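You operate a simulated robot arm through the tools that you are given. There is no shell and no other tool. Be economical: measure what you need, move in short steps, check, and stop when the job is done.

You run a simulated robot arm. Do the job below in one go: nothing can be reset, and whatever is moved stays where it is left.

JOB
Put the purple tulle roll on the top of the pale wood bench away on the left upper shelf under the ribbon bench. Put the tall vase labelled "2" from the top of the pale wood bench on the middle shelf of the birch display rack and the tall vase labelled "5" on the top of the long teal table. Fetch the card pack marked "thank you" from the top of the pale wood bench and set it on the steel top by the cream pot. Lift the small black clip open. Any order will do. Set down upright: tall vase.

Only the result counts: the job must be done as asked and must still hold three seconds after the hand-in. Knocking over, shifting, dropping, spilling or breaking anything else fails it.

ROBOT AND FRAMES
A 6-joint arm with a fingered hand on a trunk, on a base that drives. Base frame: it is fixed to the floor where the robot stands at the start and does not move with it; the origin is under the middle of the robot, x ahead of it, y to its left, z up; the surface under the hand at the start is at about z = 0.9. Lengths are in m, angles in degrees, forces in N, time in s.
With the tool pointing down near the work surface it reaches from about 0.26 to 0.68 m from the robot's upright axis, wherever it stands. Its first joint turns from -166.0 to 166.0 degrees. Places, roughly: card pack [0.5, 0.25, 1]; left upper shelf under the ribbon bench [-3.1, 4.4, 0.4]; middle shelf of the birch display rack [-4.1, 1.4, 0.9]; purple tulle roll [0.5, 0, 1]; small black clip [0.4, 3.7, 1]; steel top by the cream pot [0.5, -4.3, 0.9]; tall vase [0.25, 0.5, 1]; top of the long teal table [0.5, 1.7, 0.9]. Payload 4 kg.
The TCP is the grasp point between the finger pads, 0.026 m short of the fingertips. In the tool frame z runs along the fingers and y along their closing line. The gripper opens to 0.148 m. The gripper's body begins 0.073 m behind the TCP. The gripper is a hand of 3 fingers: y runs from the thumb to the fingers, the wrist lies at [0, 0, -0.239] in the tool frame.
Orientation is that of the tool frame in the base frame, as [roll, pitch, yaw] about the fixed x, y, z axes, in that order (R = Rz(yaw) Ry(pitch) Rx(roll)). With the fingers straight down and closing along the base's y, the tool's x points along the base's -x, its y along +y and its z along -z.

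CONTROLS
- The arm moves only by the tool apply_moves. Its arguments are lists of equal length, an entry for each row: "slide": the shift along the tool's x, y, z in m, a list of three; "delta_rot": the turn, a rotation vector about the tool's x, y, z in rad, a list of three. In form: {"slide": [[dx, dy, dz], ...], "delta_rot": [[wx, wy, wz], ...]}. A call has 1 to 8 rows; each row shifts and turns the commanded pose from where the row before left it, along the tool's axes as they then stand. Each row takes 0.2 s and may step no farther than 0.05 m and 8.6 degrees from the row before; otherwise, the whole call is refused. Where a pose cannot be reached the arm comes as near as it can. A force on the tool above 40 N (or 10 N above the force at the start of the call, whichever is more), or a blocked arm, ends the call early, and 0.2 s more pass. In this call time passes only in rows, and 0.2 s behind the last. The reply holds the time, the measured pose of the TCP, the force on the tool along the base axes, the opening and the grip force, in the units named above and with some noise, with the torque about the TCP (base axes, N m) and any sound that the robot's microphone picked up.
- Cameras (640 x 400 px; columns grow to the right, rows downward): "scene" is now at [0.0482, 0.2192, 1.5238]; the picture's right is [0.12, -0.99, 0.00], its down [-0.78, -0.10, -0.62] and it looks along [0.62, 0.08, -0.78] (base axes); focal length 260 px, centre (320, 200). "wrist" rides on the gripper at [0.068, -0.039, -0.09] in the tool frame; the picture's right is [0.50, 0.87, 0.00], its down [-0.66, 0.38, -0.65] and it looks along [-0.57, 0.33, 0.76] (tool axes); focal length 222 px, centre (320, 200). There is no depth. A picture from a camera that has moved, and an enlarged one, comes with that camera's place and axes in the base frame and with its lens.
- grab_frame(camera): a new picture of that camera. It takes no simulated time.
- lift_body(by): slides the trunk up (or, below 0, down) by that many m; the arm and the scene camera ride with it, the base frame stays. It gives what a move gives, with no picture.
- base_move(legs): drives the robot by 1 to 6 legs, each [ahead, left, turn to the left] in m, m and degrees, along the robot's own axes; the way and the turn of a leg run together, so that a leg with both is an arc; at most 1.5 m and 180 degrees a leg. The arm and the cameras ride along, it lands a little off, and it stops where it bumps. It gives what a move gives.
- set_fingers(finger1, finger2, thumb_bend): sets how far each is bent, from 0 (flat) to 1 (curled in); at 0.3 the hand is open as for a grip, at 0.7 the pads meet at the TCP. One left out holds its place. A second passes; each finger stops where it meets its share of the squeeze, and holds until it gets a number again. It is the only way to open and close the hand. It gives what a move gives, with no picture; readings hold the bend of each and the force on the fingers (four entries, about 0 where the hand has none), thumb and palm.
- aim_head(pan, tilt): turns the head with the scene camera to pan (to the left, within 120 degrees either way) and tilt (down, from -29 to 69), counted from straight ahead of the robot. It gives what a move gives.
- close_up(camera, box): a new picture of the part [left, top, right, bottom] of that camera's present view, enlarged. It takes no simulated time.
- finish_job(): hands the job in; it is judged then, once.

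Work in short steps. Places have to be worked out from the pictures, the camera data and where the tool is seen: move nearer, look again, correct. Check each grasp and each placing, and mend what went wrong. You have 165 turns and 128 pictures in all, those below and enlarged ones among them. Open the gripper and draw the arm clear of the work before you hand the job in, unless the task says otherwise.

The tools are called as name(argument=value, ...) on one line, values as JSON. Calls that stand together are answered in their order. apply_moves: Moves the arm, as the interface text tells. Its arguments: {"type":"object","properties":{"slide":{"type":"array","items":{"type":"array","items":{"type":"number"}}},"delta_rot":{"type":"array","items":{"type":"array","items":{"type":"number"}}}},"required":["slide","delta_rot"]} The other tools are called the same way: lift_body (by) slides the trunk up or down; set_fingers (finger1, finger2, thumb_bend) moves the fingers one by one; base_move (legs) drives the base; aim_head (pan, tilt) turns the head that bears the scene camera; grab_frame (camera) takes a picture; close_up (camera, box) takes an enlarged picture of a part of a camera's view; finish_job () hands the job in.

At the start:

```text
time_s: 0.0
position: [0.3383, 0.2548, 1.171]
tcp_rot: [180.0, 0.0, 179.9]
wrist_force: [0.5, 0.8, 0.3]
moment: [0.01, 0.04, -0.01]
opening: 0.1477
grasp_force: 0.0
shape: jaw
bend: [0.3, 0.3, 0.3]
finger forces: [0.1, 0.0, 0.0, 0.0, 0.1, 0.1]
trunk travel left (down, up): [-0.275, 0.042]
robot x, y, heading: [0.0027, -0.0002, 0.1]
head pan, tilt: [7.0, 51.5]
```

scene: 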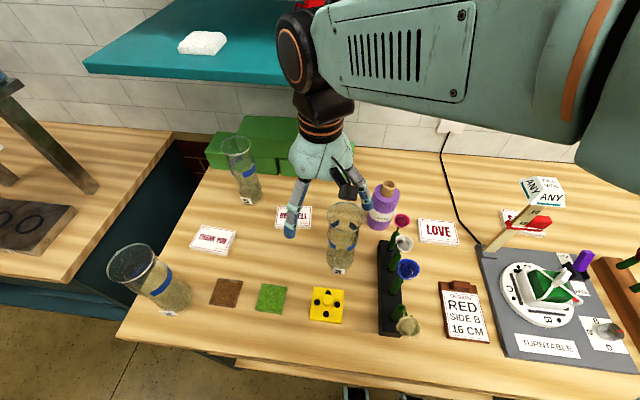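
wrist: 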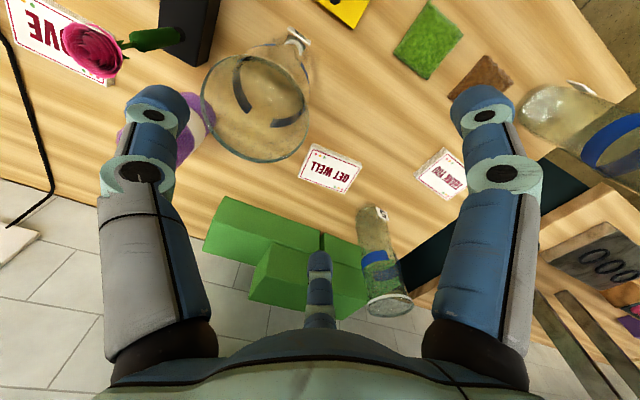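

I see three tall vases, several card packs and a purple roll. I zoom in to read the labels.

close_up(camera="scene", box=[100, 120, 300, 330])

close_up(camera="scene", box=[280, 140, 480, 350])

```text
1.90 times, centred on (200, 225) of scene
camera zoom: at [0.0482, 0.2192, 1.5238], right [0.12, -0.99, 0.0], down [-0.78, -0.1, -0.62], along [0.62, 0.08, -0.78], focal length 496 px, centre (549, 152)
```

zoom: 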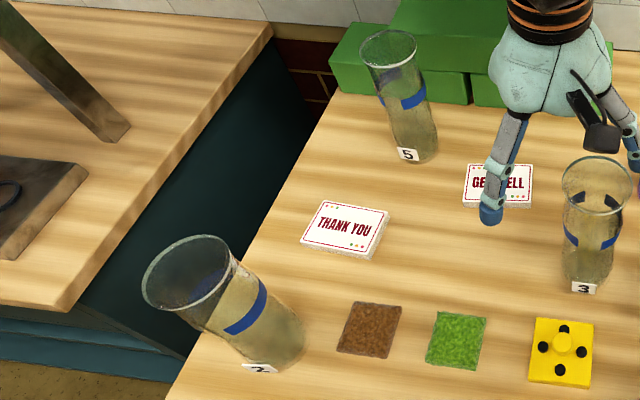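

```text
1.90 times, centred on (380, 245) of scene
camera zoom: at [0.0482, 0.2192, 1.5238], right [0.12, -0.99, 0.0], down [-0.78, -0.1, -0.62], along [0.62, 0.08, -0.78], focal length 496 px, centre (206, 114)
```

zoom: 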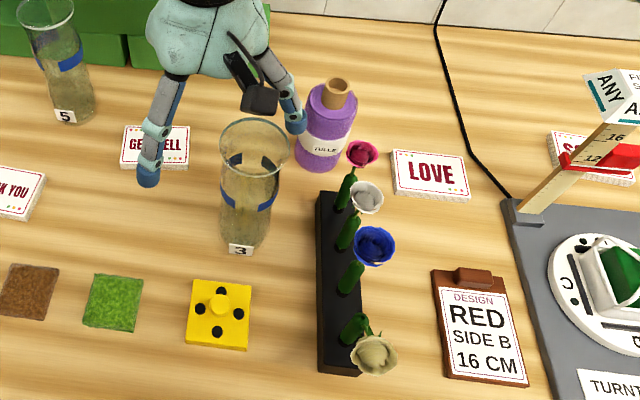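

Vases 2 (near left edge), 5 (back) and decoy 3; the thank-you pack is left. I look around the room before driving.

aim_head(pan=80, tilt=15)

grab_frame(camera="scene")

aim_head(pan=120, tilt=15)

grab_frame(camera="scene")

aim_head(pan=-85, tilt=15)

grab_frame(camera="scene")

aim_head(pan=40, tilt=30)

grab_frame(camera="scene")

```text
time_s: 1.4
position: [0.3378, 0.2545, 1.1711]
tcp_rot: [180.0, -0.1, -179.9]
wrist_force: [0.5, 0.8, 0.1]
moment: [0.01, -0.03, -0.01]
opening: 0.1479
grasp_force: 0.0
shape: jaw
bend: [0.3, 0.3, 0.3]
finger forces: [0.0, 0.1, 0.0, 0.0, 0.0, 0.1]
trunk travel left (down, up): [-0.275, 0.042]
robot x, y, heading: [0.0005, -0.0006, -0.1]
head pan, tilt: [80.0, 15.0]
```

```text
123 pictures are left
camera scene: at [-0.0105, 0.302, 1.5795], right [0.98, -0.17, 0.0], down [-0.05, -0.26, -0.97], along [0.17, 0.95, -0.26], focal length 260 px, centre (320, 200)
```

scene: 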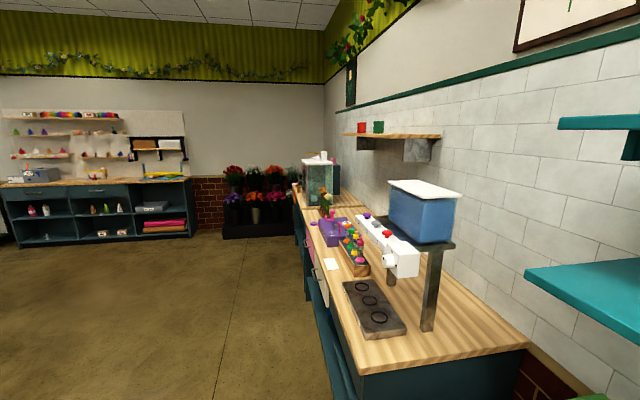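

```text
time_s: 2.5
position: [0.3373, 0.2546, 1.1712]
tcp_rot: [-180.0, 0.0, 180.0]
wrist_force: [0.3, -0.4, -0.8]
moment: [0.01, 0.01, 0.02]
opening: 0.1479
grasp_force: 0.1
shape: jaw
bend: [0.3, 0.3, 0.3]
finger forces: [0.0, 0.0, 0.1, 0.0, 0.0, 0.0]
trunk travel left (down, up): [-0.275, 0.042]
robot x, y, heading: [0.004, -0.0014, 0.2]
head pan, tilt: [120.0, 15.0]
```

```text
122 pictures are left
camera scene: at [-0.0734, 0.2909, 1.5795], right [0.87, 0.5, 0.0], down [0.13, -0.22, -0.97], along [-0.48, 0.84, -0.26], focal length 260 px, centre (320, 200)
```

scene: 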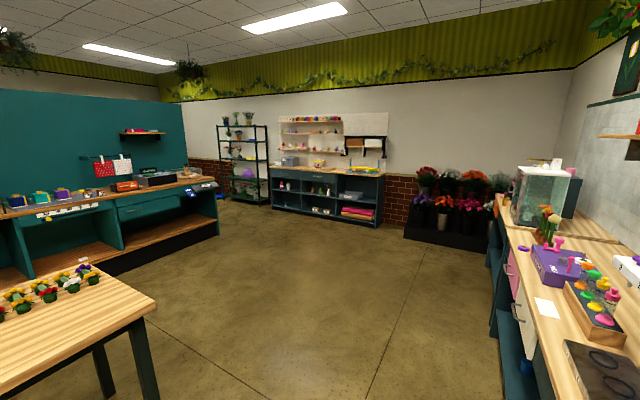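

```text
time_s: 5.5
position: [0.3372, 0.2539, 1.1706]
tcp_rot: [-180.0, 0.0, -180.0]
wrist_force: [0.2, -0.2, -0.8]
moment: [-0.03, 0.02, 0.01]
opening: 0.148
grasp_force: 0.0
shape: jaw
bend: [0.3, 0.3, 0.3]
finger forces: [0.0, 0.0, 0.0, 0.1, 0.1, 0.0]
trunk travel left (down, up): [-0.275, 0.042]
robot x, y, heading: [-0.0004, -0.0004, 0.2]
head pan, tilt: [-85.0, 15.0]
```

```text
121 pictures are left
camera scene: at [-0.0186, 0.117, 1.5795], right [-1.0, -0.09, 0.0], down [-0.02, 0.26, -0.97], along [0.08, -0.96, -0.26], focal length 260 px, centre (320, 200)
```

scene: 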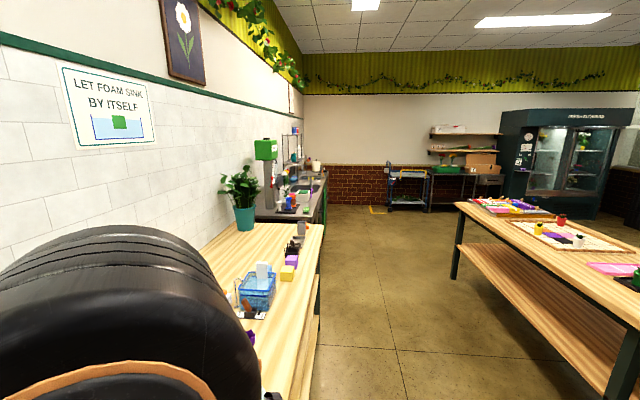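

```text
time_s: 7.6
position: [0.3375, 0.2542, 1.1712]
tcp_rot: [179.9, 0.0, 180.0]
wrist_force: [0.5, -0.3, -0.2]
moment: [-0.01, -0.01, -0.02]
opening: 0.1479
grasp_force: 0.0
shape: jaw
bend: [0.3, 0.3, 0.3]
finger forces: [0.0, 0.1, 0.1, 0.0, 0.0, 0.0]
trunk travel left (down, up): [-0.275, 0.042]
robot x, y, heading: [0.0022, 0.0047, 0.1]
head pan, tilt: [40.0, 30.0]
```

```text
120 pictures are left
camera scene: at [0.0425, 0.2681, 1.5553], right [0.64, -0.77, 0.0], down [-0.38, -0.32, -0.87], along [0.66, 0.56, -0.5], focal length 260 px, centre (320, 200)
```

scene: 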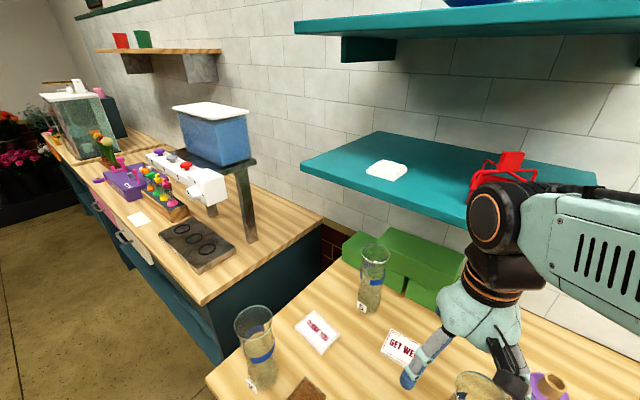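

Teal table is the counter to the left; a central table occupies x<-1.1. Vase 5 appears at about (0.53, 0.51), out of reach, so I shift the base left with the hand above rim height.

base_move(legs=[[0, 0.35, 0]])

aim_head(pan=10, tilt=50)

grab_frame(camera="scene")

grab_frame(camera="wrist")

```text
time_s: 11.2
position: [0.3387, 0.6022, 1.1704]
tcp_rot: [179.9, 0.0, -180.0]
wrist_force: [0.1, -0.4, -0.7]
moment: [-0.01, -0.01, 0.02]
opening: 0.1481
grasp_force: 0.2
shape: jaw
bend: [0.3, 0.3, 0.3]
finger forces: [0.0, 0.0, 0.0, 0.0, 0.0, 0.0]
trunk travel left (down, up): [-0.275, 0.042]
robot x, y, heading: [-0.0003, 0.3448, 0.2]
head pan, tilt: [40.0, 30.0]
```

```text
time_s: 12.1
position: [0.3373, 0.6025, 1.1697]
tcp_rot: [-180.0, 0.1, 179.9]
wrist_force: [0.0, 0.1, 0.0]
moment: [0.0, 0.01, 0.01]
opening: 0.148
grasp_force: 0.1
shape: jaw
bend: [0.3, 0.3, 0.3]
finger forces: [0.0, 0.0, 0.0, 0.0, 0.0, 0.0]
trunk travel left (down, up): [-0.275, 0.042]
robot x, y, heading: [-0.0021, 0.3484, -0.2]
head pan, tilt: [10.0, 50.0]
```

```text
119 pictures are left
camera scene: at [0.0489, 0.5717, 1.5258], right [0.17, -0.98, 0.0], down [-0.75, -0.13, -0.64], along [0.63, 0.11, -0.77], focal length 260 px, centre (320, 200)
```

scene: 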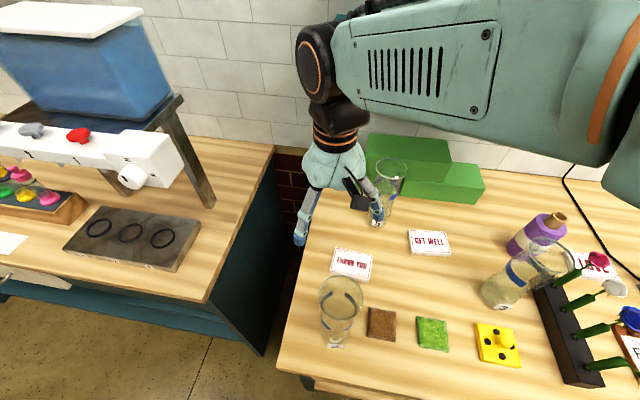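

```text
118 pictures are left
camera wrist: at [0.2687, 0.5621, 1.2607], right [-0.5, 0.87, 0.0], down [0.66, 0.38, 0.65], along [0.57, 0.33, -0.76], focal length 222 px, centre (320, 200)
```

wrist: 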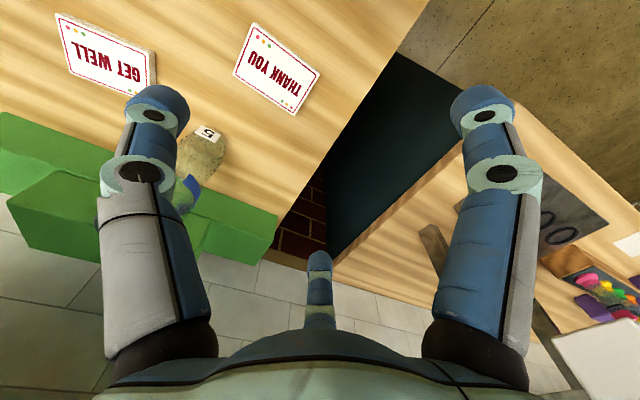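

Triangulating, vase 5's axis is at about (0.523, 0.485) with the rim at z≈1.09. The hand has three fingers at 120°, so I go above it and yaw ~25° to keep fingers off the green foam.

apply_moves(slide=[[-0.0372, -0.0236, 0], [-0.0372, -0.0236, 0], [-0.0372, -0.0236, 0], [-0.0372, -0.0236, 0], [-0.0372, -0.0236, 0], [0, 0, 0], [0, 0, 0], [0, 0, 0]], delta_rot=[[0, 0, 0], [0, 0, 0], [0, 0, 0], [0, 0, 0], [0, 0, 0], [0, 0, -0.149], [0, 0, -0.149], [0, 0, -0.149]])

grab_frame(camera="scene")

grab_frame(camera="wrist")

```text
time_s: 12.8
position: [0.4084, 0.5548, 1.1707]
tcp_rot: [180.0, -0.9, -179.4]
wrist_force: [-37.7, 5.2, -1.3]
moment: [-0.85, -5.91, 0.12]
opening: 0.1479
grasp_force: 0.1
shape: jaw
bend: [0.3, 0.3, 0.3]
finger forces: [0.0, 0.0, 0.0, 0.0, 0.0, 0.0]
trunk travel left (down, up): [-0.275, 0.042]
robot x, y, heading: [0.0026, 0.3472, -0.1]
head pan, tilt: [10.0, 50.0]
stopped in row 3: the force on the tool passed its limit at 97 N (the readings are from after the stop); the commanded pose is now the measured one
```

```text
117 pictures are left
camera scene: at [0.0462, 0.5716, 1.5259], right [0.18, -0.98, 0.0], down [-0.75, -0.13, -0.64], along [0.63, 0.11, -0.77], focal length 260 px, centre (320, 200)
```

scene: 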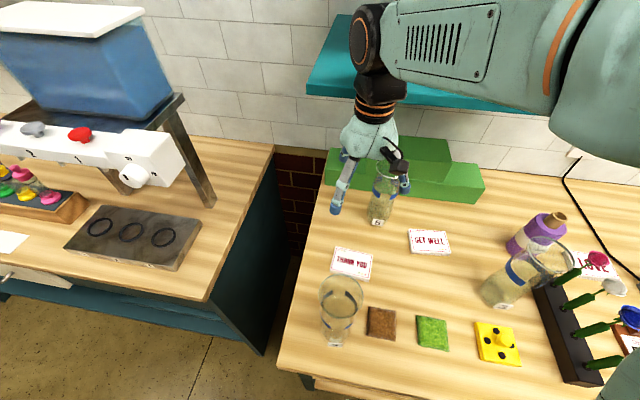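

```text
116 pictures are left
camera wrist: at [0.3415, 0.5134, 1.2609], right [-0.51, 0.86, 0.01], down [0.66, 0.39, 0.64], along [0.55, 0.33, -0.77], focal length 222 px, centre (320, 200)
```

wrist: 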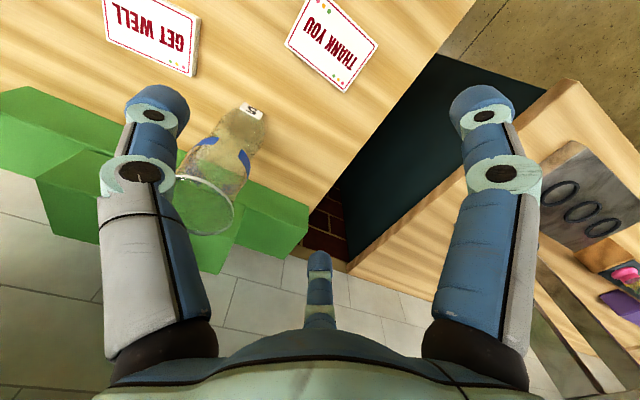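

The wrist hit the overhead teal shelf (front edge about x=0.50, z≈1.30), nothing else moved. I back off, yaw 30° and start tilting the hand so it can reach under the shelf from the robot's side.

apply_moves(slide=[[0.05, 0, 0], [0, 0, 0], [0, 0, 0], [0, 0, 0], [0, 0, 0], [0, 0, 0], [0, 0, 0], [0, 0, 0]], delta_rot=[[0, 0, 0], [0, 0, -0.131], [0, 0, -0.131], [0, 0, -0.131], [0, 0, -0.131], [0.0698, -0.1209, 0], [0.0698, -0.1209, 0], [0.0698, -0.1209, 0]])

apply_moves(slide=[[0, 0, 0], [0, 0, 0]], delta_rot=[[0.0698, -0.1209, 0], [0.0698, -0.1209, 0]])

grab_frame(camera="scene")

grab_frame(camera="wrist")

```text
time_s: 14.6
position: [0.362, 0.5523, 1.1701]
tcp_rot: [-167.8, 20.1, -147.2]
wrist_force: [-1.2, 0.9, 0.8]
moment: [0.02, -0.02, -0.05]
opening: 0.1478
grasp_force: 0.0
shape: jaw
bend: [0.3, 0.3, 0.3]
finger forces: [0.1, 0.1, 0.0, 0.0, 0.1, 0.0]
trunk travel left (down, up): [-0.275, 0.042]
robot x, y, heading: [-0.0003, 0.3462, 0.3]
head pan, tilt: [10.0, 50.0]
```

```text
time_s: 15.2
position: [0.362, 0.5526, 1.1699]
tcp_rot: [-157.8, 33.3, -142.6]
wrist_force: [0.2, -0.1, -0.1]
moment: [-0.01, -0.02, -0.01]
opening: 0.1479
grasp_force: 0.0
shape: jaw
bend: [0.3, 0.3, 0.3]
finger forces: [0.0, 0.0, 0.0, 0.1, 0.0, 0.0]
trunk travel left (down, up): [-0.275, 0.042]
robot x, y, heading: [-0.0, 0.3523, 0.0]
head pan, tilt: [10.0, 50.0]
```

```text
115 pictures are left
camera scene: at [0.0488, 0.5717, 1.5258], right [0.18, -0.98, 0.0], down [-0.75, -0.13, -0.64], along [0.63, 0.11, -0.77], focal length 260 px, centre (320, 200)
```

scene: 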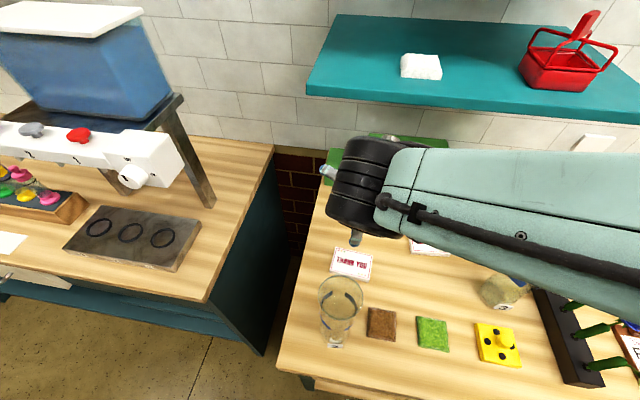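

```text
114 pictures are left
camera wrist: at [0.2748, 0.4837, 1.2146], right [-0.67, 0.49, -0.55], down [-0.13, 0.65, 0.75], along [0.73, 0.57, -0.38], focal length 222 px, centre (320, 200)
```

wrist: 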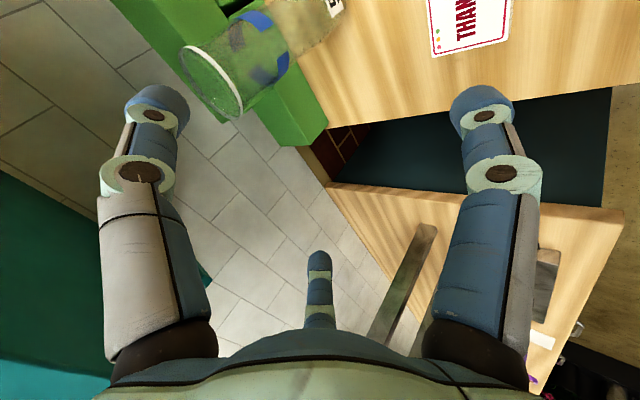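

Tilt is ~40° now. I align laterally with the vase at a standoff along the tool axis, then check.

apply_moves(slide=[[-0.006, -0.0438, 0.0183], [-0.006, -0.0438, 0.0183]], delta_rot=[[0, 0, 0], [0, 0, 0]])

grab_frame(camera="wrist")

grab_frame(camera="scene")

```text
time_s: 15.8
position: [0.4281, 0.4828, 1.1749]
tcp_rot: [-157.8, 33.2, -142.8]
wrist_force: [0.5, 1.0, 0.0]
moment: [0.02, -0.02, -0.04]
opening: 0.1478
grasp_force: 0.0
shape: jaw
bend: [0.3, 0.3, 0.3]
finger forces: [0.0, 0.1, 0.0, 0.1, 0.1, 0.0]
trunk travel left (down, up): [-0.275, 0.042]
robot x, y, heading: [0.0012, 0.3501, -0.0]
head pan, tilt: [10.0, 50.0]
```

```text
113 pictures are left
camera wrist: at [0.3406, 0.4132, 1.22], right [-0.68, 0.49, -0.55], down [-0.13, 0.65, 0.75], along [0.73, 0.57, -0.38], focal length 222 px, centre (320, 200)
```

wrist: 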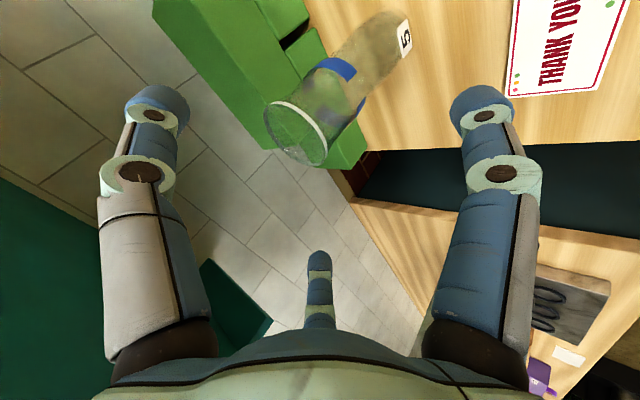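

```text
112 pictures are left
camera scene: at [0.0495, 0.5716, 1.5258], right [0.18, -0.98, 0.0], down [-0.75, -0.13, -0.64], along [0.63, 0.11, -0.77], focal length 260 px, centre (320, 200)
```

scene: 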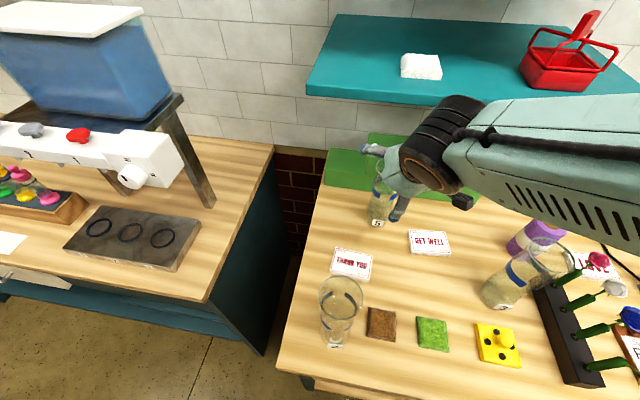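

The wrist view puts the vase axis at about (0.53, 0.488), in line. I advance along the tool axis.

apply_moves(slide=[[-0.002, 0, 0.04], [-0.002, 0, 0.04], [-0.002, 0, 0.04], [0, 0, 0.033]], delta_rot=[[0, 0, 0], [0, 0, 0], [0, 0, 0], [0, 0, 0]])

grab_frame(camera="wrist")

grab_frame(camera="scene")

```text
time_s: 16.8
position: [0.5296, 0.4867, 1.0597]
tcp_rot: [-157.9, 33.2, -142.7]
wrist_force: [0.1, 0.4, -0.2]
moment: [0.02, -0.01, 0.0]
opening: 0.148
grasp_force: 0.0
shape: jaw
bend: [0.3, 0.3, 0.3]
finger forces: [0.1, 0.0, 0.1, 0.0, 0.0, 0.0]
trunk travel left (down, up): [-0.275, 0.042]
robot x, y, heading: [0.0024, 0.3467, -0.0]
head pan, tilt: [10.0, 50.0]
```

```text
111 pictures are left
camera wrist: at [0.4417, 0.4168, 1.1047], right [-0.68, 0.49, -0.55], down [-0.13, 0.65, 0.75], along [0.73, 0.57, -0.38], focal length 222 px, centre (320, 200)
```

wrist: 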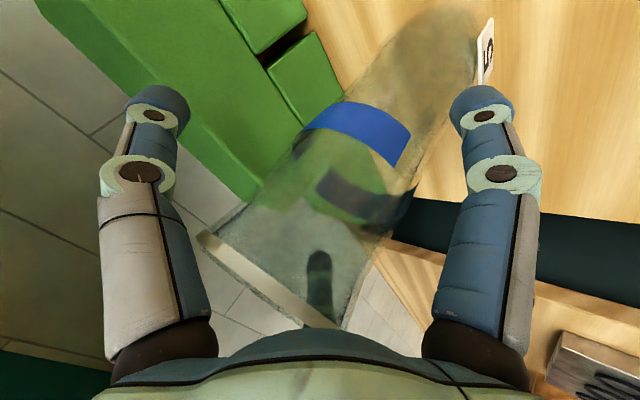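

```text
110 pictures are left
camera scene: at [0.0497, 0.5718, 1.5258], right [0.18, -0.98, 0.0], down [-0.75, -0.13, -0.64], along [0.63, 0.11, -0.77], focal length 260 px, centre (320, 200)
```

scene: 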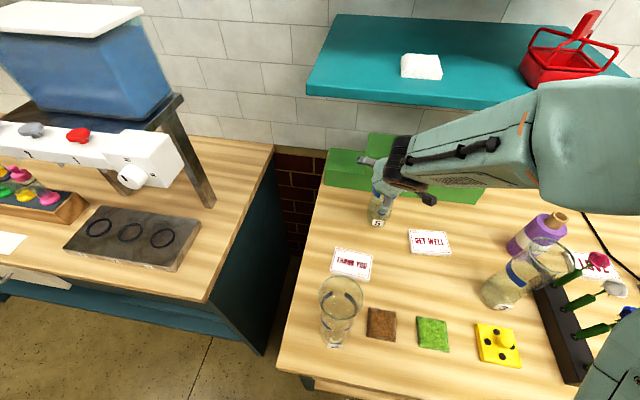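

The vase sits between all three fingers, rim short of the palm. I close the fingers.

set_fingers(finger1=0.7, finger2=0.7, thumb_bend=0.7)

grab_frame(camera="wrist")

```text
time_s: 17.8
position: [0.5276, 0.4859, 1.0604]
tcp_rot: [-157.8, 33.3, -142.7]
wrist_force: [-2.6, -0.8, 6.3]
moment: [-0.02, 0.19, 0.04]
opening: 0.0476
grasp_force: 17.9
shape: fingers
bend: [0.55, 0.49, 0.57]
finger forces: [10.6, 11.3, 0.0, 0.0, 13.9, 0.0]
trunk travel left (down, up): [-0.275, 0.042]
robot x, y, heading: [0.0025, 0.3487, 0.2]
head pan, tilt: [10.0, 50.0]
```

```text
109 pictures are left
camera wrist: at [0.44, 0.4167, 1.1056], right [-0.68, 0.49, -0.55], down [-0.13, 0.65, 0.75], along [0.73, 0.57, -0.38], focal length 222 px, centre (320, 200)
```

wrist: 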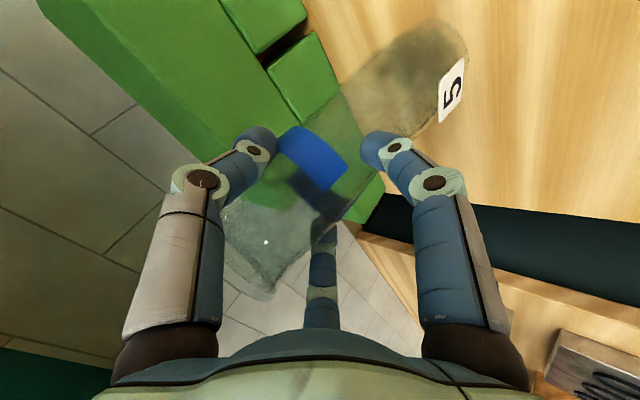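

All fingers hold with 10–14 N. I lift straight up 6 cm and check.

apply_moves(slide=[[-0.0165, -0.0095, -0.0232], [-0.0165, -0.0095, -0.0232]], delta_rot=[[0, 0, 0], [0, 0, 0]])

grab_frame(camera="wrist")

grab_frame(camera="scene")

```text
time_s: 18.4
position: [0.5292, 0.4871, 1.1209]
tcp_rot: [-157.9, 33.1, -142.6]
wrist_force: [0.2, 0.1, -6.2]
moment: [-0.02, 0.34, -0.01]
opening: 0.0316
grasp_force: 16.8
shape: fingers
bend: [0.63, 0.49, 0.58]
finger forces: [9.0, 12.2, 0.0, 0.0, 12.6, 0.0]
trunk travel left (down, up): [-0.275, 0.042]
robot x, y, heading: [-0.0024, 0.3494, -0.1]
head pan, tilt: [10.0, 50.0]
```

```text
108 pictures are left
camera wrist: at [0.4409, 0.4171, 1.1655], right [-0.68, 0.49, -0.55], down [-0.13, 0.65, 0.75], along [0.73, 0.57, -0.38], focal length 222 px, centre (320, 200)
```

wrist: 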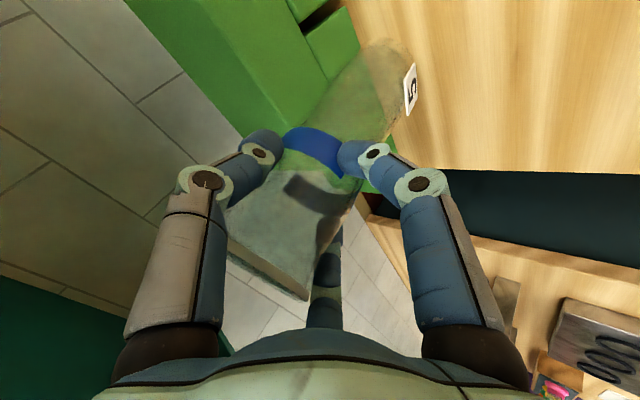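

```text
107 pictures are left
camera scene: at [0.0488, 0.5716, 1.5258], right [0.18, -0.98, 0.0], down [-0.75, -0.13, -0.64], along [0.63, 0.11, -0.77], focal length 260 px, centre (320, 200)
```

scene: 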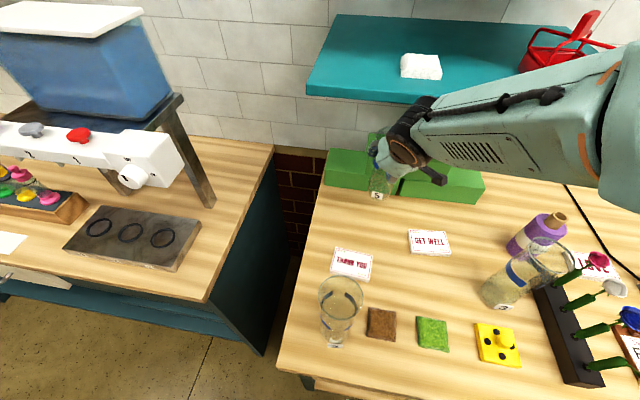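

Lifted (≈0.6 kg), but finger 1 gave a bit, so it may be tilting. I zoom in.

close_up(camera="scene", box=[320, 90, 480, 220])

```text
3.08 times, centred on (400, 155) of scene
camera zoom: at [0.0488, 0.5716, 1.5258], right [0.18, -0.98, 0.0], down [-0.75, -0.13, -0.64], along [0.63, 0.11, -0.77], focal length 801 px, centre (74, 338)
```

zoom: 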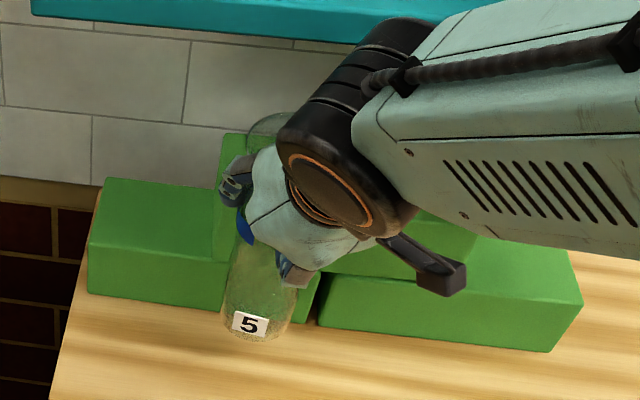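

Vase is tilted about 11° (base away from me), acceptable; I'll correct it when placing. I pull back and up clear of shelf and vase 2.

apply_moves(slide=[[0.0035, 0.0024, -0.042], [0.0035, 0.0024, -0.042], [0.0035, 0.0024, -0.042], [0.0035, 0.0024, -0.042]], delta_rot=[[0, 0, 0], [0, 0, 0], [0, 0, 0], [0, 0, 0]])

lift_body(by=0.04)

grab_frame(camera="scene")

```text
time_s: 19.4
position: [0.4094, 0.4882, 1.2384]
tcp_rot: [-157.8, 33.2, -142.6]
wrist_force: [0.4, 0.2, -6.5]
moment: [-0.04, 0.17, -0.01]
opening: 0.0314
grasp_force: 16.5
shape: fingers
bend: [0.63, 0.49, 0.58]
finger forces: [6.8, 12.3, 0.0, 0.0, 12.9, 0.0]
trunk travel left (down, up): [-0.275, 0.042]
robot x, y, heading: [-0.0022, 0.3457, 0.2]
head pan, tilt: [10.0, 50.0]
```

```text
time_s: 20.3
position: [0.4066, 0.4888, 1.2829]
tcp_rot: [-157.5, 33.4, -142.6]
wrist_force: [1.3, 0.0, -5.5]
moment: [-0.02, 0.22, 0.03]
opening: 0.0289
grasp_force: 14.8
shape: fingers
bend: [0.64, 0.52, 0.59]
finger forces: [3.4, 12.5, 0.1, 0.0, 12.7, 0.0]
trunk travel left (down, up): [-0.315, 0.002]
robot x, y, heading: [-0.0025, 0.3517, -0.0]
head pan, tilt: [10.0, 50.0]
```

```text
105 pictures are left
camera scene: at [0.0399, 0.5722, 1.5677], right [0.18, -0.98, 0.0], down [-0.75, -0.13, -0.64], along [0.64, 0.11, -0.76], focal length 260 px, centre (320, 200)
```

scene: 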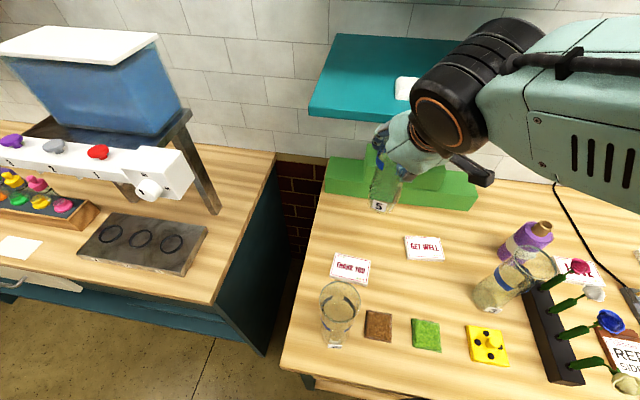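

Finger 1's hold is loosening, so I re-squeeze all three with a deeper target.

set_fingers(finger1=0.9, finger2=0.9, thumb_bend=0.9)

close_up(camera="scene", box=[320, 90, 480, 220])

grab_frame(camera="wrist")

```text
time_s: 21.3
position: [0.4067, 0.4882, 1.2808]
tcp_rot: [-157.7, 33.4, -142.6]
wrist_force: [1.2, 0.0, 0.1]
moment: [0.04, -0.01, -0.02]
opening: 0.013
grasp_force: 0.0
shape: fingers
bend: [0.91, 0.63, 0.81]
finger forces: [0.1, 0.0, 0.0, 0.0, 0.1, 0.0]
trunk travel left (down, up): [-0.315, 0.002]
robot x, y, heading: [-0.0019, 0.3462, -0.2]
head pan, tilt: [10.0, 50.0]
```

```text
3.08 times, centred on (400, 155) of scene
camera zoom: at [0.0409, 0.572, 1.5672], right [0.18, -0.98, 0.0], down [-0.75, -0.13, -0.64], along [0.63, 0.11, -0.76], focal length 801 px, centre (74, 338)
```

zoom: 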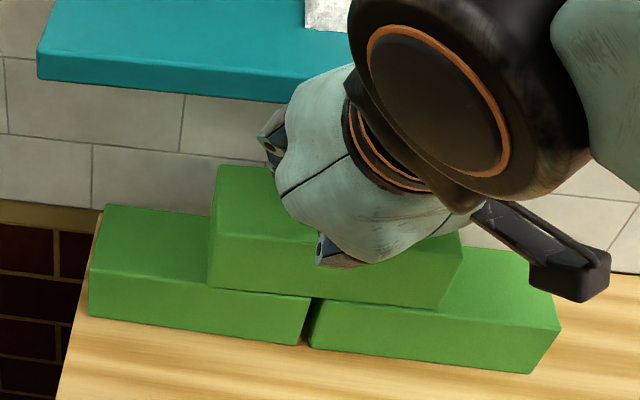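

```text
103 pictures are left
camera wrist: at [0.3188, 0.4189, 1.3256], right [-0.67, 0.49, -0.55], down [-0.13, 0.65, 0.75], along [0.73, 0.57, -0.38], focal length 222 px, centre (320, 200)
```

wrist: 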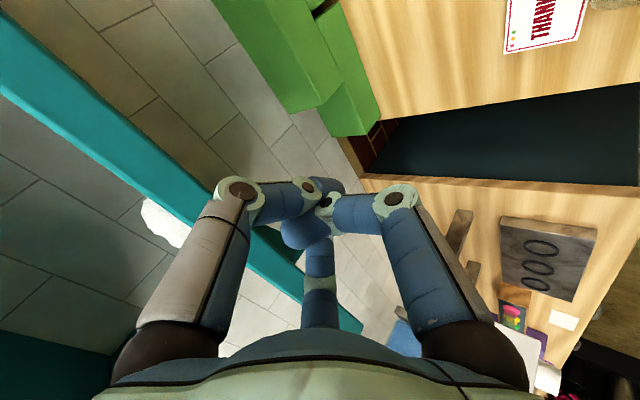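

The vase slipped out of the grip. I look for where it went.

grab_frame(camera="scene")

```text
102 pictures are left
camera scene: at [0.0409, 0.572, 1.5672], right [0.18, -0.98, 0.0], down [-0.75, -0.13, -0.64], along [0.63, 0.11, -0.76], focal length 260 px, centre (320, 200)
```

scene: 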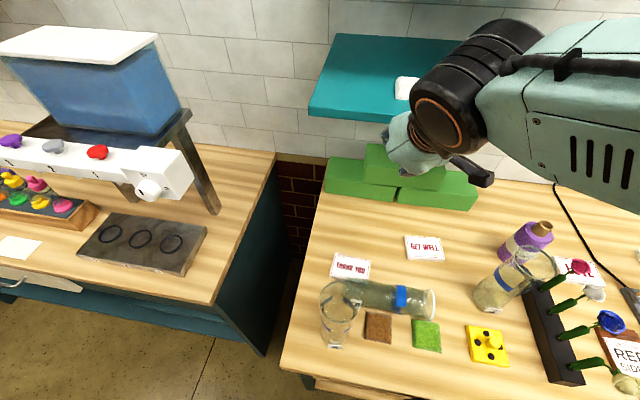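

Vase 5 lies intact on the bench around (0.285, 0.35–0.55), rim toward −y; nothing else moved. I back the base up, open the hand and untilt it to regrasp from above with thumb on one side and two fingers on the other.

base_move(legs=[[-0.15, 0, 0]])

set_fingers(finger1=0.25, finger2=0.25, thumb_bend=0.25)

apply_moves(slide=[[0, 0, 0], [0, 0, 0], [0, 0, 0], [0, 0, 0], [0, 0, 0], [0, 0, 0], [0, 0, 0], [0, 0, 0]], delta_rot=[[-0.0698, 0.1209, 0], [-0.0698, 0.1209, 0], [-0.0698, 0.1209, 0], [-0.0698, 0.1209, 0], [-0.0698, 0.1209, 0], [0, 0, 0.1496], [0, 0, 0.1496], [0, 0, 0.1496]])

apply_moves(slide=[[0, 0, 0], [0, 0, 0], [0, 0, 0], [0, 0, 0], [0, 0, 0], [0, 0, 0], [0, 0, 0], [0, 0, 0]], delta_rot=[[0, 0, 0.1496], [0, 0, 0.1496], [0, 0, 0.1496], [0, 0, 0.1496], [0, 0, 0.1496], [0, 0, 0.1496], [0, 0, 0.1496], [0, 0, 0.1496]])

apply_moves(slide=[[0, 0, 0], [0, 0, 0], [0, 0, 0]], delta_rot=[[0, 0, 0.1496], [0, 0, 0.1496], [0, 0, 0.1496]])

grab_frame(camera="scene")

grab_frame(camera="wrist")

```text
time_s: 22.6
position: [0.2622, 0.4883, 1.2804]
tcp_rot: [-157.8, 33.3, -142.8]
wrist_force: [0.0, 0.2, -0.1]
moment: [-0.03, -0.04, 0.0]
opening: 0.0127
grasp_force: 0.1
shape: fingers
bend: [0.91, 0.63, 0.81]
finger forces: [0.0, 0.0, 0.0, 0.1, 0.0, 0.0]
trunk travel left (down, up): [-0.315, 0.002]
robot x, y, heading: [-0.1446, 0.3507, -0.1]
head pan, tilt: [10.0, 50.0]
```

```text
time_s: 23.6
position: [0.2632, 0.4873, 1.2795]
tcp_rot: [-157.8, 33.2, -142.8]
wrist_force: [-0.6, 0.0, -0.3]
moment: [0.0, -0.02, -0.01]
opening: 0.1368
grasp_force: 0.2
shape: fingers
bend: [0.25, 0.25, 0.25]
finger forces: [0.0, 0.0, 0.0, 0.1, 0.1, 0.0]
trunk travel left (down, up): [-0.315, 0.002]
robot x, y, heading: [-0.1462, 0.3491, -0.0]
head pan, tilt: [10.0, 50.0]
```

```text
time_s: 25.4
position: [0.2634, 0.4867, 1.279]
tcp_rot: [179.9, -0.8, -175.3]
wrist_force: [0.4, -0.5, -0.2]
moment: [-0.01, -0.01, 0.01]
opening: 0.1369
grasp_force: 0.1
shape: fingers
bend: [0.25, 0.25, 0.25]
finger forces: [0.0, 0.0, 0.1, 0.0, 0.1, 0.0]
trunk travel left (down, up): [-0.315, 0.002]
robot x, y, heading: [-0.1467, 0.3481, 0.1]
head pan, tilt: [10.0, 50.0]
```

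```text
time_s: 27.2
position: [0.2625, 0.4871, 1.2795]
tcp_rot: [-179.3, -0.4, 116.2]
wrist_force: [-0.1, -0.3, 0.7]
moment: [-0.01, 0.01, -0.03]
opening: 0.1367
grasp_force: 0.0
shape: fingers
bend: [0.25, 0.25, 0.25]
finger forces: [0.0, 0.0, 0.0, 0.0, 0.0, 0.0]
trunk travel left (down, up): [-0.315, 0.002]
robot x, y, heading: [-0.1501, 0.347, -0.2]
head pan, tilt: [10.0, 50.0]
```

```text
time_s: 28.0
position: [0.2624, 0.487, 1.2795]
tcp_rot: [-179.3, 0.0, 90.4]
wrist_force: [0.2, -0.2, 1.0]
moment: [-0.02, -0.02, -0.01]
opening: 0.1369
grasp_force: 0.1
shape: fingers
bend: [0.25, 0.25, 0.25]
finger forces: [0.1, 0.0, 0.0, 0.0, 0.0, 0.0]
trunk travel left (down, up): [-0.315, 0.002]
robot x, y, heading: [-0.1492, 0.3505, -0.3]
head pan, tilt: [10.0, 50.0]
```

```text
101 pictures are left
camera scene: at [-0.1022, 0.5714, 1.5671], right [0.17, -0.98, 0.0], down [-0.75, -0.13, -0.64], along [0.63, 0.11, -0.77], focal length 260 px, centre (320, 200)
```

scene: 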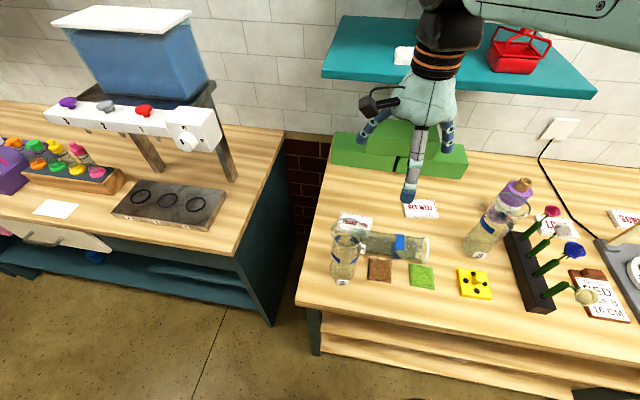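

```text
100 pictures are left
camera wrist: at [0.223, 0.5532, 1.3702], right [0.86, 0.51, -0.01], down [0.39, -0.65, 0.65], along [0.32, -0.56, -0.76], focal length 222 px, centre (320, 200)
```

wrist: 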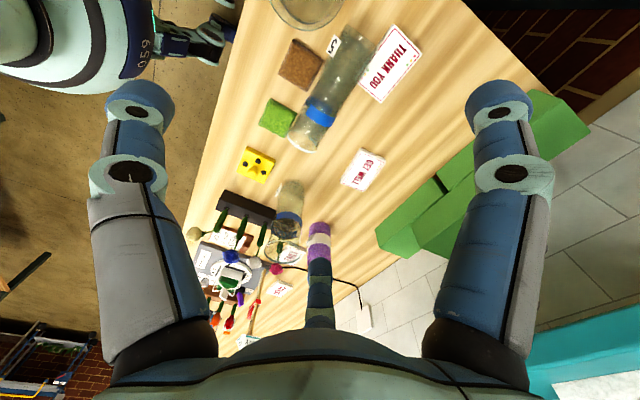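

Vase 5 axis runs from base (0.285, 0.54) to rim (0.294, 0.355). The thank-you pack crowds the +x side, so I'll yaw +60° to have the single finger 2 on that side, then look.

apply_moves(slide=[[0, 0, 0], [0, 0, 0], [0, 0, 0], [0, 0, 0], [0, 0, 0], [0, 0, 0], [0, 0, 0]], delta_rot=[[0, 0, -0.1496], [0, 0, -0.1496], [0, 0, -0.1496], [0, 0, -0.1496], [0, 0, -0.1496], [0, 0, -0.1496], [0, 0, -0.1496]])

set_fingers(finger1=0.15, finger2=0.25, thumb_bend=0.15)

apply_moves(slide=[[-0.02, -0.0175, 0.02], [-0.0195, -0.0175, 0.02], [0, 0, 0.045], [0, 0, 0.045]], delta_rot=[[0, 0, 0], [0, 0, 0], [0, 0, 0], [0, 0, 0]])

grab_frame(camera="wrist")

grab_frame(camera="scene")

```text
time_s: 29.6
position: [0.263, 0.487, 1.2798]
tcp_rot: [-179.6, -0.8, 150.6]
wrist_force: [-0.2, 0.0, -0.8]
moment: [0.01, -0.02, 0.01]
opening: 0.1368
grasp_force: 0.1
shape: fingers
bend: [0.25, 0.25, 0.25]
finger forces: [0.1, 0.0, 0.0, 0.0, 0.0, 0.1]
trunk travel left (down, up): [-0.315, 0.002]
robot x, y, heading: [-0.1467, 0.3518, 0.2]
head pan, tilt: [10.0, 50.0]
```

```text
time_s: 30.6
position: [0.2626, 0.4864, 1.2792]
tcp_rot: [-179.6, -0.7, 150.5]
wrist_force: [0.5, -0.1, 0.6]
moment: [0.02, -0.02, 0.0]
opening: 0.1562
grasp_force: 0.0
shape: fingers
bend: [0.15, 0.25, 0.15]
finger forces: [0.0, 0.0, 0.0, 0.0, 0.0, 0.0]
trunk travel left (down, up): [-0.315, 0.002]
robot x, y, heading: [-0.1479, 0.3485, -0.2]
head pan, tilt: [10.0, 50.0]
```

```text
time_s: 31.6
position: [0.2795, 0.4361, 1.1502]
tcp_rot: [-179.6, -0.7, 150.5]
wrist_force: [-0.8, 1.2, 0.4]
moment: [-0.02, 0.02, 0.01]
opening: 0.1562
grasp_force: 0.0
shape: fingers
bend: [0.15, 0.25, 0.15]
finger forces: [0.1, 0.1, 0.0, 0.0, 0.0, 0.0]
trunk travel left (down, up): [-0.315, 0.002]
robot x, y, heading: [-0.1474, 0.3482, 0.2]
head pan, tilt: [10.0, 50.0]
```

```text
99 pictures are left
camera wrist: at [0.2008, 0.4345, 1.2413], right [-0.01, 1.0, 0.0], down [0.77, 0.01, 0.64], along [0.64, 0.01, -0.77], focal length 222 px, centre (320, 200)
```

wrist: 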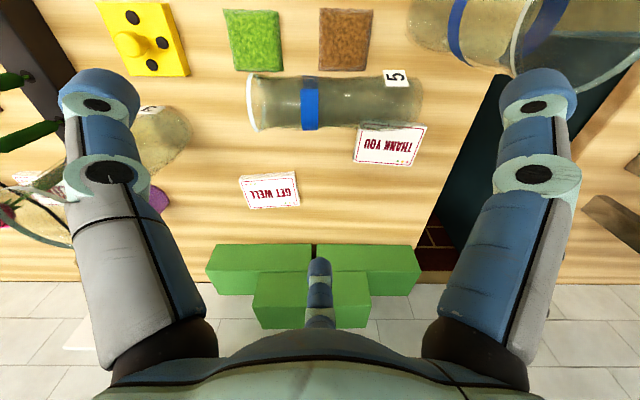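

```text
98 pictures are left
camera scene: at [-0.1015, 0.5714, 1.5671], right [0.17, -0.98, 0.0], down [-0.75, -0.13, -0.64], along [0.63, 0.11, -0.77], focal length 260 px, centre (320, 200)
```

scene: 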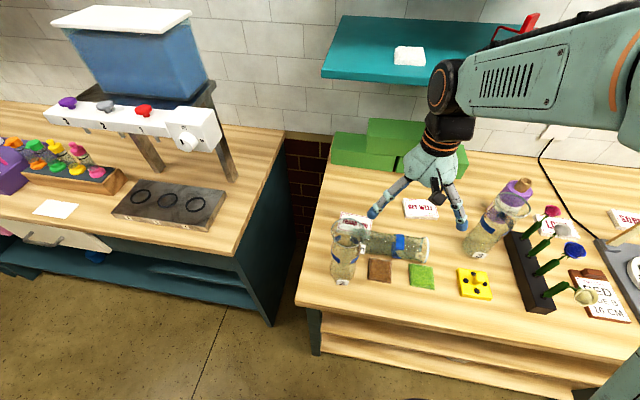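

Alignment is good (vase axis at x≈0.289, hand at y 0.436). I narrow the finger on vase 2's side and descend partway.

set_fingers(finger1=0.3, finger2=0.25, thumb_bend=0.28)

apply_moves(slide=[[0.003, 0.004, 0.045], [0.003, 0.0, 0.045], [0, 0, 0.04]], delta_rot=[[0, 0, 0], [0, 0, 0], [0, 0, 0]])

grab_frame(camera="wrist")

close_up(camera="scene", box=[300, 160, 500, 300])

```text
time_s: 32.6
position: [0.2775, 0.4362, 1.1507]
tcp_rot: [-179.6, -0.6, 150.5]
wrist_force: [1.1, -0.7, -0.2]
moment: [-0.03, 0.0, 0.01]
opening: 0.1296
grasp_force: 0.1
shape: fingers
bend: [0.3, 0.25, 0.28]
finger forces: [0.1, 0.0, 0.0, 0.1, 0.1, 0.0]
trunk travel left (down, up): [-0.315, 0.002]
robot x, y, heading: [-0.1506, 0.3482, 0.0]
head pan, tilt: [10.0, 50.0]
```

```text
time_s: 33.4
position: [0.2742, 0.4436, 1.0181]
tcp_rot: [-179.6, -0.7, 150.5]
wrist_force: [0.6, 0.1, 0.0]
moment: [0.02, -0.03, 0.06]
opening: 0.1291
grasp_force: 0.0
shape: fingers
bend: [0.3, 0.25, 0.28]
finger forces: [0.0, 0.0, 0.0, 0.0, 0.0, 0.0]
trunk travel left (down, up): [-0.315, 0.002]
robot x, y, heading: [-0.1465, 0.3442, -0.3]
head pan, tilt: [10.0, 50.0]
```

```text
97 pictures are left
camera wrist: at [0.1958, 0.442, 1.1091], right [-0.01, 1.0, 0.0], down [0.76, 0.01, 0.64], along [0.64, 0.01, -0.76], focal length 222 px, centre (320, 200)
```

wrist: 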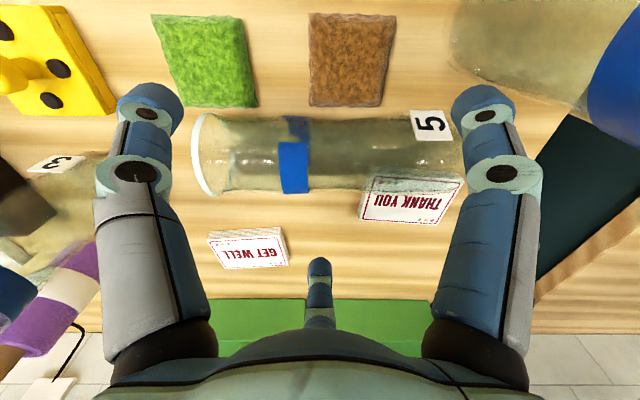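

```text
2.86 times, centred on (400, 230) of scene
camera zoom: at [-0.1013, 0.5716, 1.5671], right [0.17, -0.98, 0.0], down [-0.75, -0.13, -0.64], along [0.63, 0.11, -0.77], focal length 744 px, centre (91, 114)
```

zoom: 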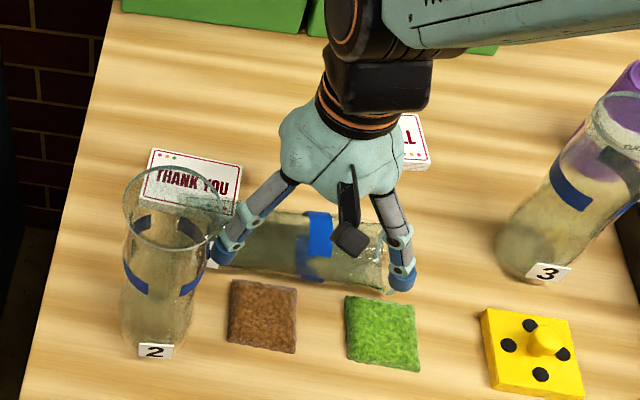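

Fingers straddle vase 5 properly with clearance to vase 2 and the tiles. I descend to grasp height and close.

apply_moves(slide=[[0, 0, 0.035], [0, 0, 0.033]], delta_rot=[[0, 0, 0], [0, 0, 0]])

set_fingers(finger1=0.9, finger2=0.9, thumb_bend=0.9)

grab_frame(camera="wrist")

```text
time_s: 34.0
position: [0.2727, 0.4423, 0.9492]
tcp_rot: [-179.7, -0.7, 150.5]
wrist_force: [0.1, -0.3, -0.9]
moment: [-0.01, 0.02, 0.02]
opening: 0.1293
grasp_force: 0.1
shape: fingers
bend: [0.3, 0.25, 0.28]
finger forces: [0.0, 0.0, 0.0, 0.1, 0.0, 0.0]
trunk travel left (down, up): [-0.315, 0.002]
robot x, y, heading: [-0.1446, 0.3469, 0.1]
head pan, tilt: [10.0, 50.0]
```

```text
time_s: 35.0
position: [0.2732, 0.4425, 0.9504]
tcp_rot: [-179.6, -0.7, 150.5]
wrist_force: [-1.6, 1.1, -2.5]
moment: [-0.08, 0.09, 0.13]
opening: 0.0002
grasp_force: 27.9
shape: fingers
bend: [0.8, 0.39, 0.75]
finger forces: [0.1, 24.6, 0.0, 0.0, 30.9, 0.0]
trunk travel left (down, up): [-0.315, 0.002]
robot x, y, heading: [-0.148, 0.3449, 0.1]
head pan, tilt: [10.0, 50.0]
```

```text
95 pictures are left
camera wrist: at [0.1946, 0.4407, 1.0413], right [-0.01, 1.0, 0.0], down [0.77, 0.01, 0.64], along [0.64, 0.01, -0.77], focal length 222 px, centre (320, 200)
```

wrist: 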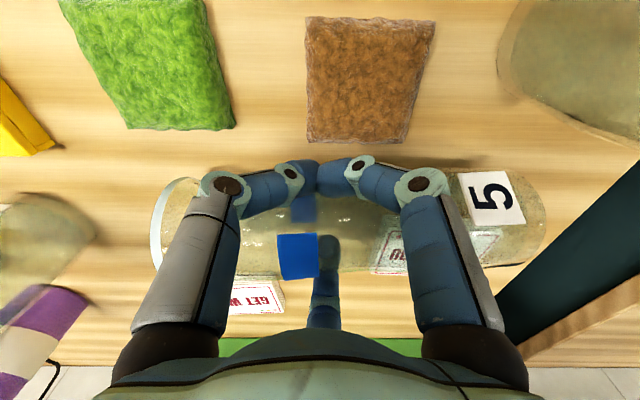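

Thumb and finger 1 slid together and pushed the vase toward finger 2, an uneven hold. I reopen, shift the hand +x ~2.5 cm, and close finger 2 first against the other two.

set_fingers(finger1=0.3, finger2=0.3, thumb_bend=0.3)

apply_moves(slide=[[-0.0195, 0.0165, 0]], delta_rot=[[0, 0, 0]])

set_fingers(finger2=0.9)

grab_frame(camera="wrist")

```text
time_s: 36.0
position: [0.2725, 0.4437, 0.9513]
tcp_rot: [-179.6, -0.7, 150.5]
wrist_force: [-0.3, -0.4, -0.3]
moment: [-0.01, 0.0, 0.01]
opening: 0.1264
grasp_force: 0.0
shape: fingers
bend: [0.3, 0.3, 0.3]
finger forces: [0.0, 0.1, 0.0, 0.0, 0.0, 0.0]
trunk travel left (down, up): [-0.315, 0.002]
robot x, y, heading: [-0.1486, 0.3471, -0.1]
head pan, tilt: [10.0, 50.0]
```

```text
time_s: 36.4
position: [0.2983, 0.4482, 0.9505]
tcp_rot: [-179.6, -0.7, 150.6]
wrist_force: [-0.1, 0.3, 0.9]
moment: [-0.05, -0.01, 0.02]
opening: 0.1266
grasp_force: 0.0
shape: fingers
bend: [0.3, 0.3, 0.3]
finger forces: [0.0, 0.1, 0.0, 0.0, 0.0, 0.1]
trunk travel left (down, up): [-0.315, 0.002]
robot x, y, heading: [-0.1498, 0.3476, -0.4]
head pan, tilt: [10.0, 50.0]
```

```text
time_s: 37.4
position: [0.2971, 0.4481, 0.9507]
tcp_rot: [-179.6, -0.7, 150.5]
wrist_force: [0.4, -0.3, 0.8]
moment: [0.0, -0.03, -0.07]
opening: 0.1282
grasp_force: 10.7
shape: fingers
bend: [0.28, 0.59, 0.29]
finger forces: [4.4, 10.7, 0.0, 0.0, 5.6, 0.0]
trunk travel left (down, up): [-0.315, 0.002]
robot x, y, heading: [-0.1481, 0.3479, 0.2]
head pan, tilt: [10.0, 50.0]
```

```text
94 pictures are left
camera wrist: at [0.2193, 0.4463, 1.0415], right [-0.01, 1.0, 0.0], down [0.77, 0.01, 0.64], along [0.64, 0.01, -0.77], focal length 222 px, centre (320, 200)
```

wrist: 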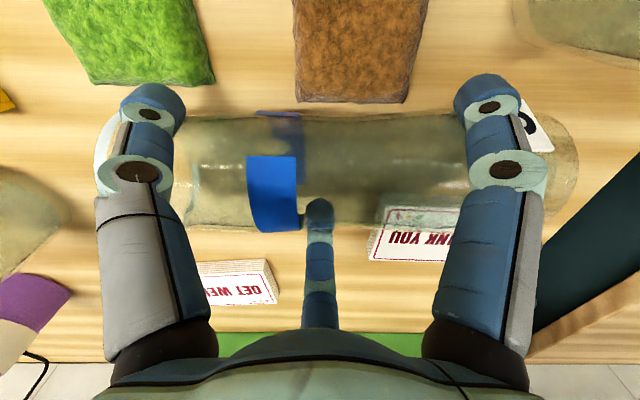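

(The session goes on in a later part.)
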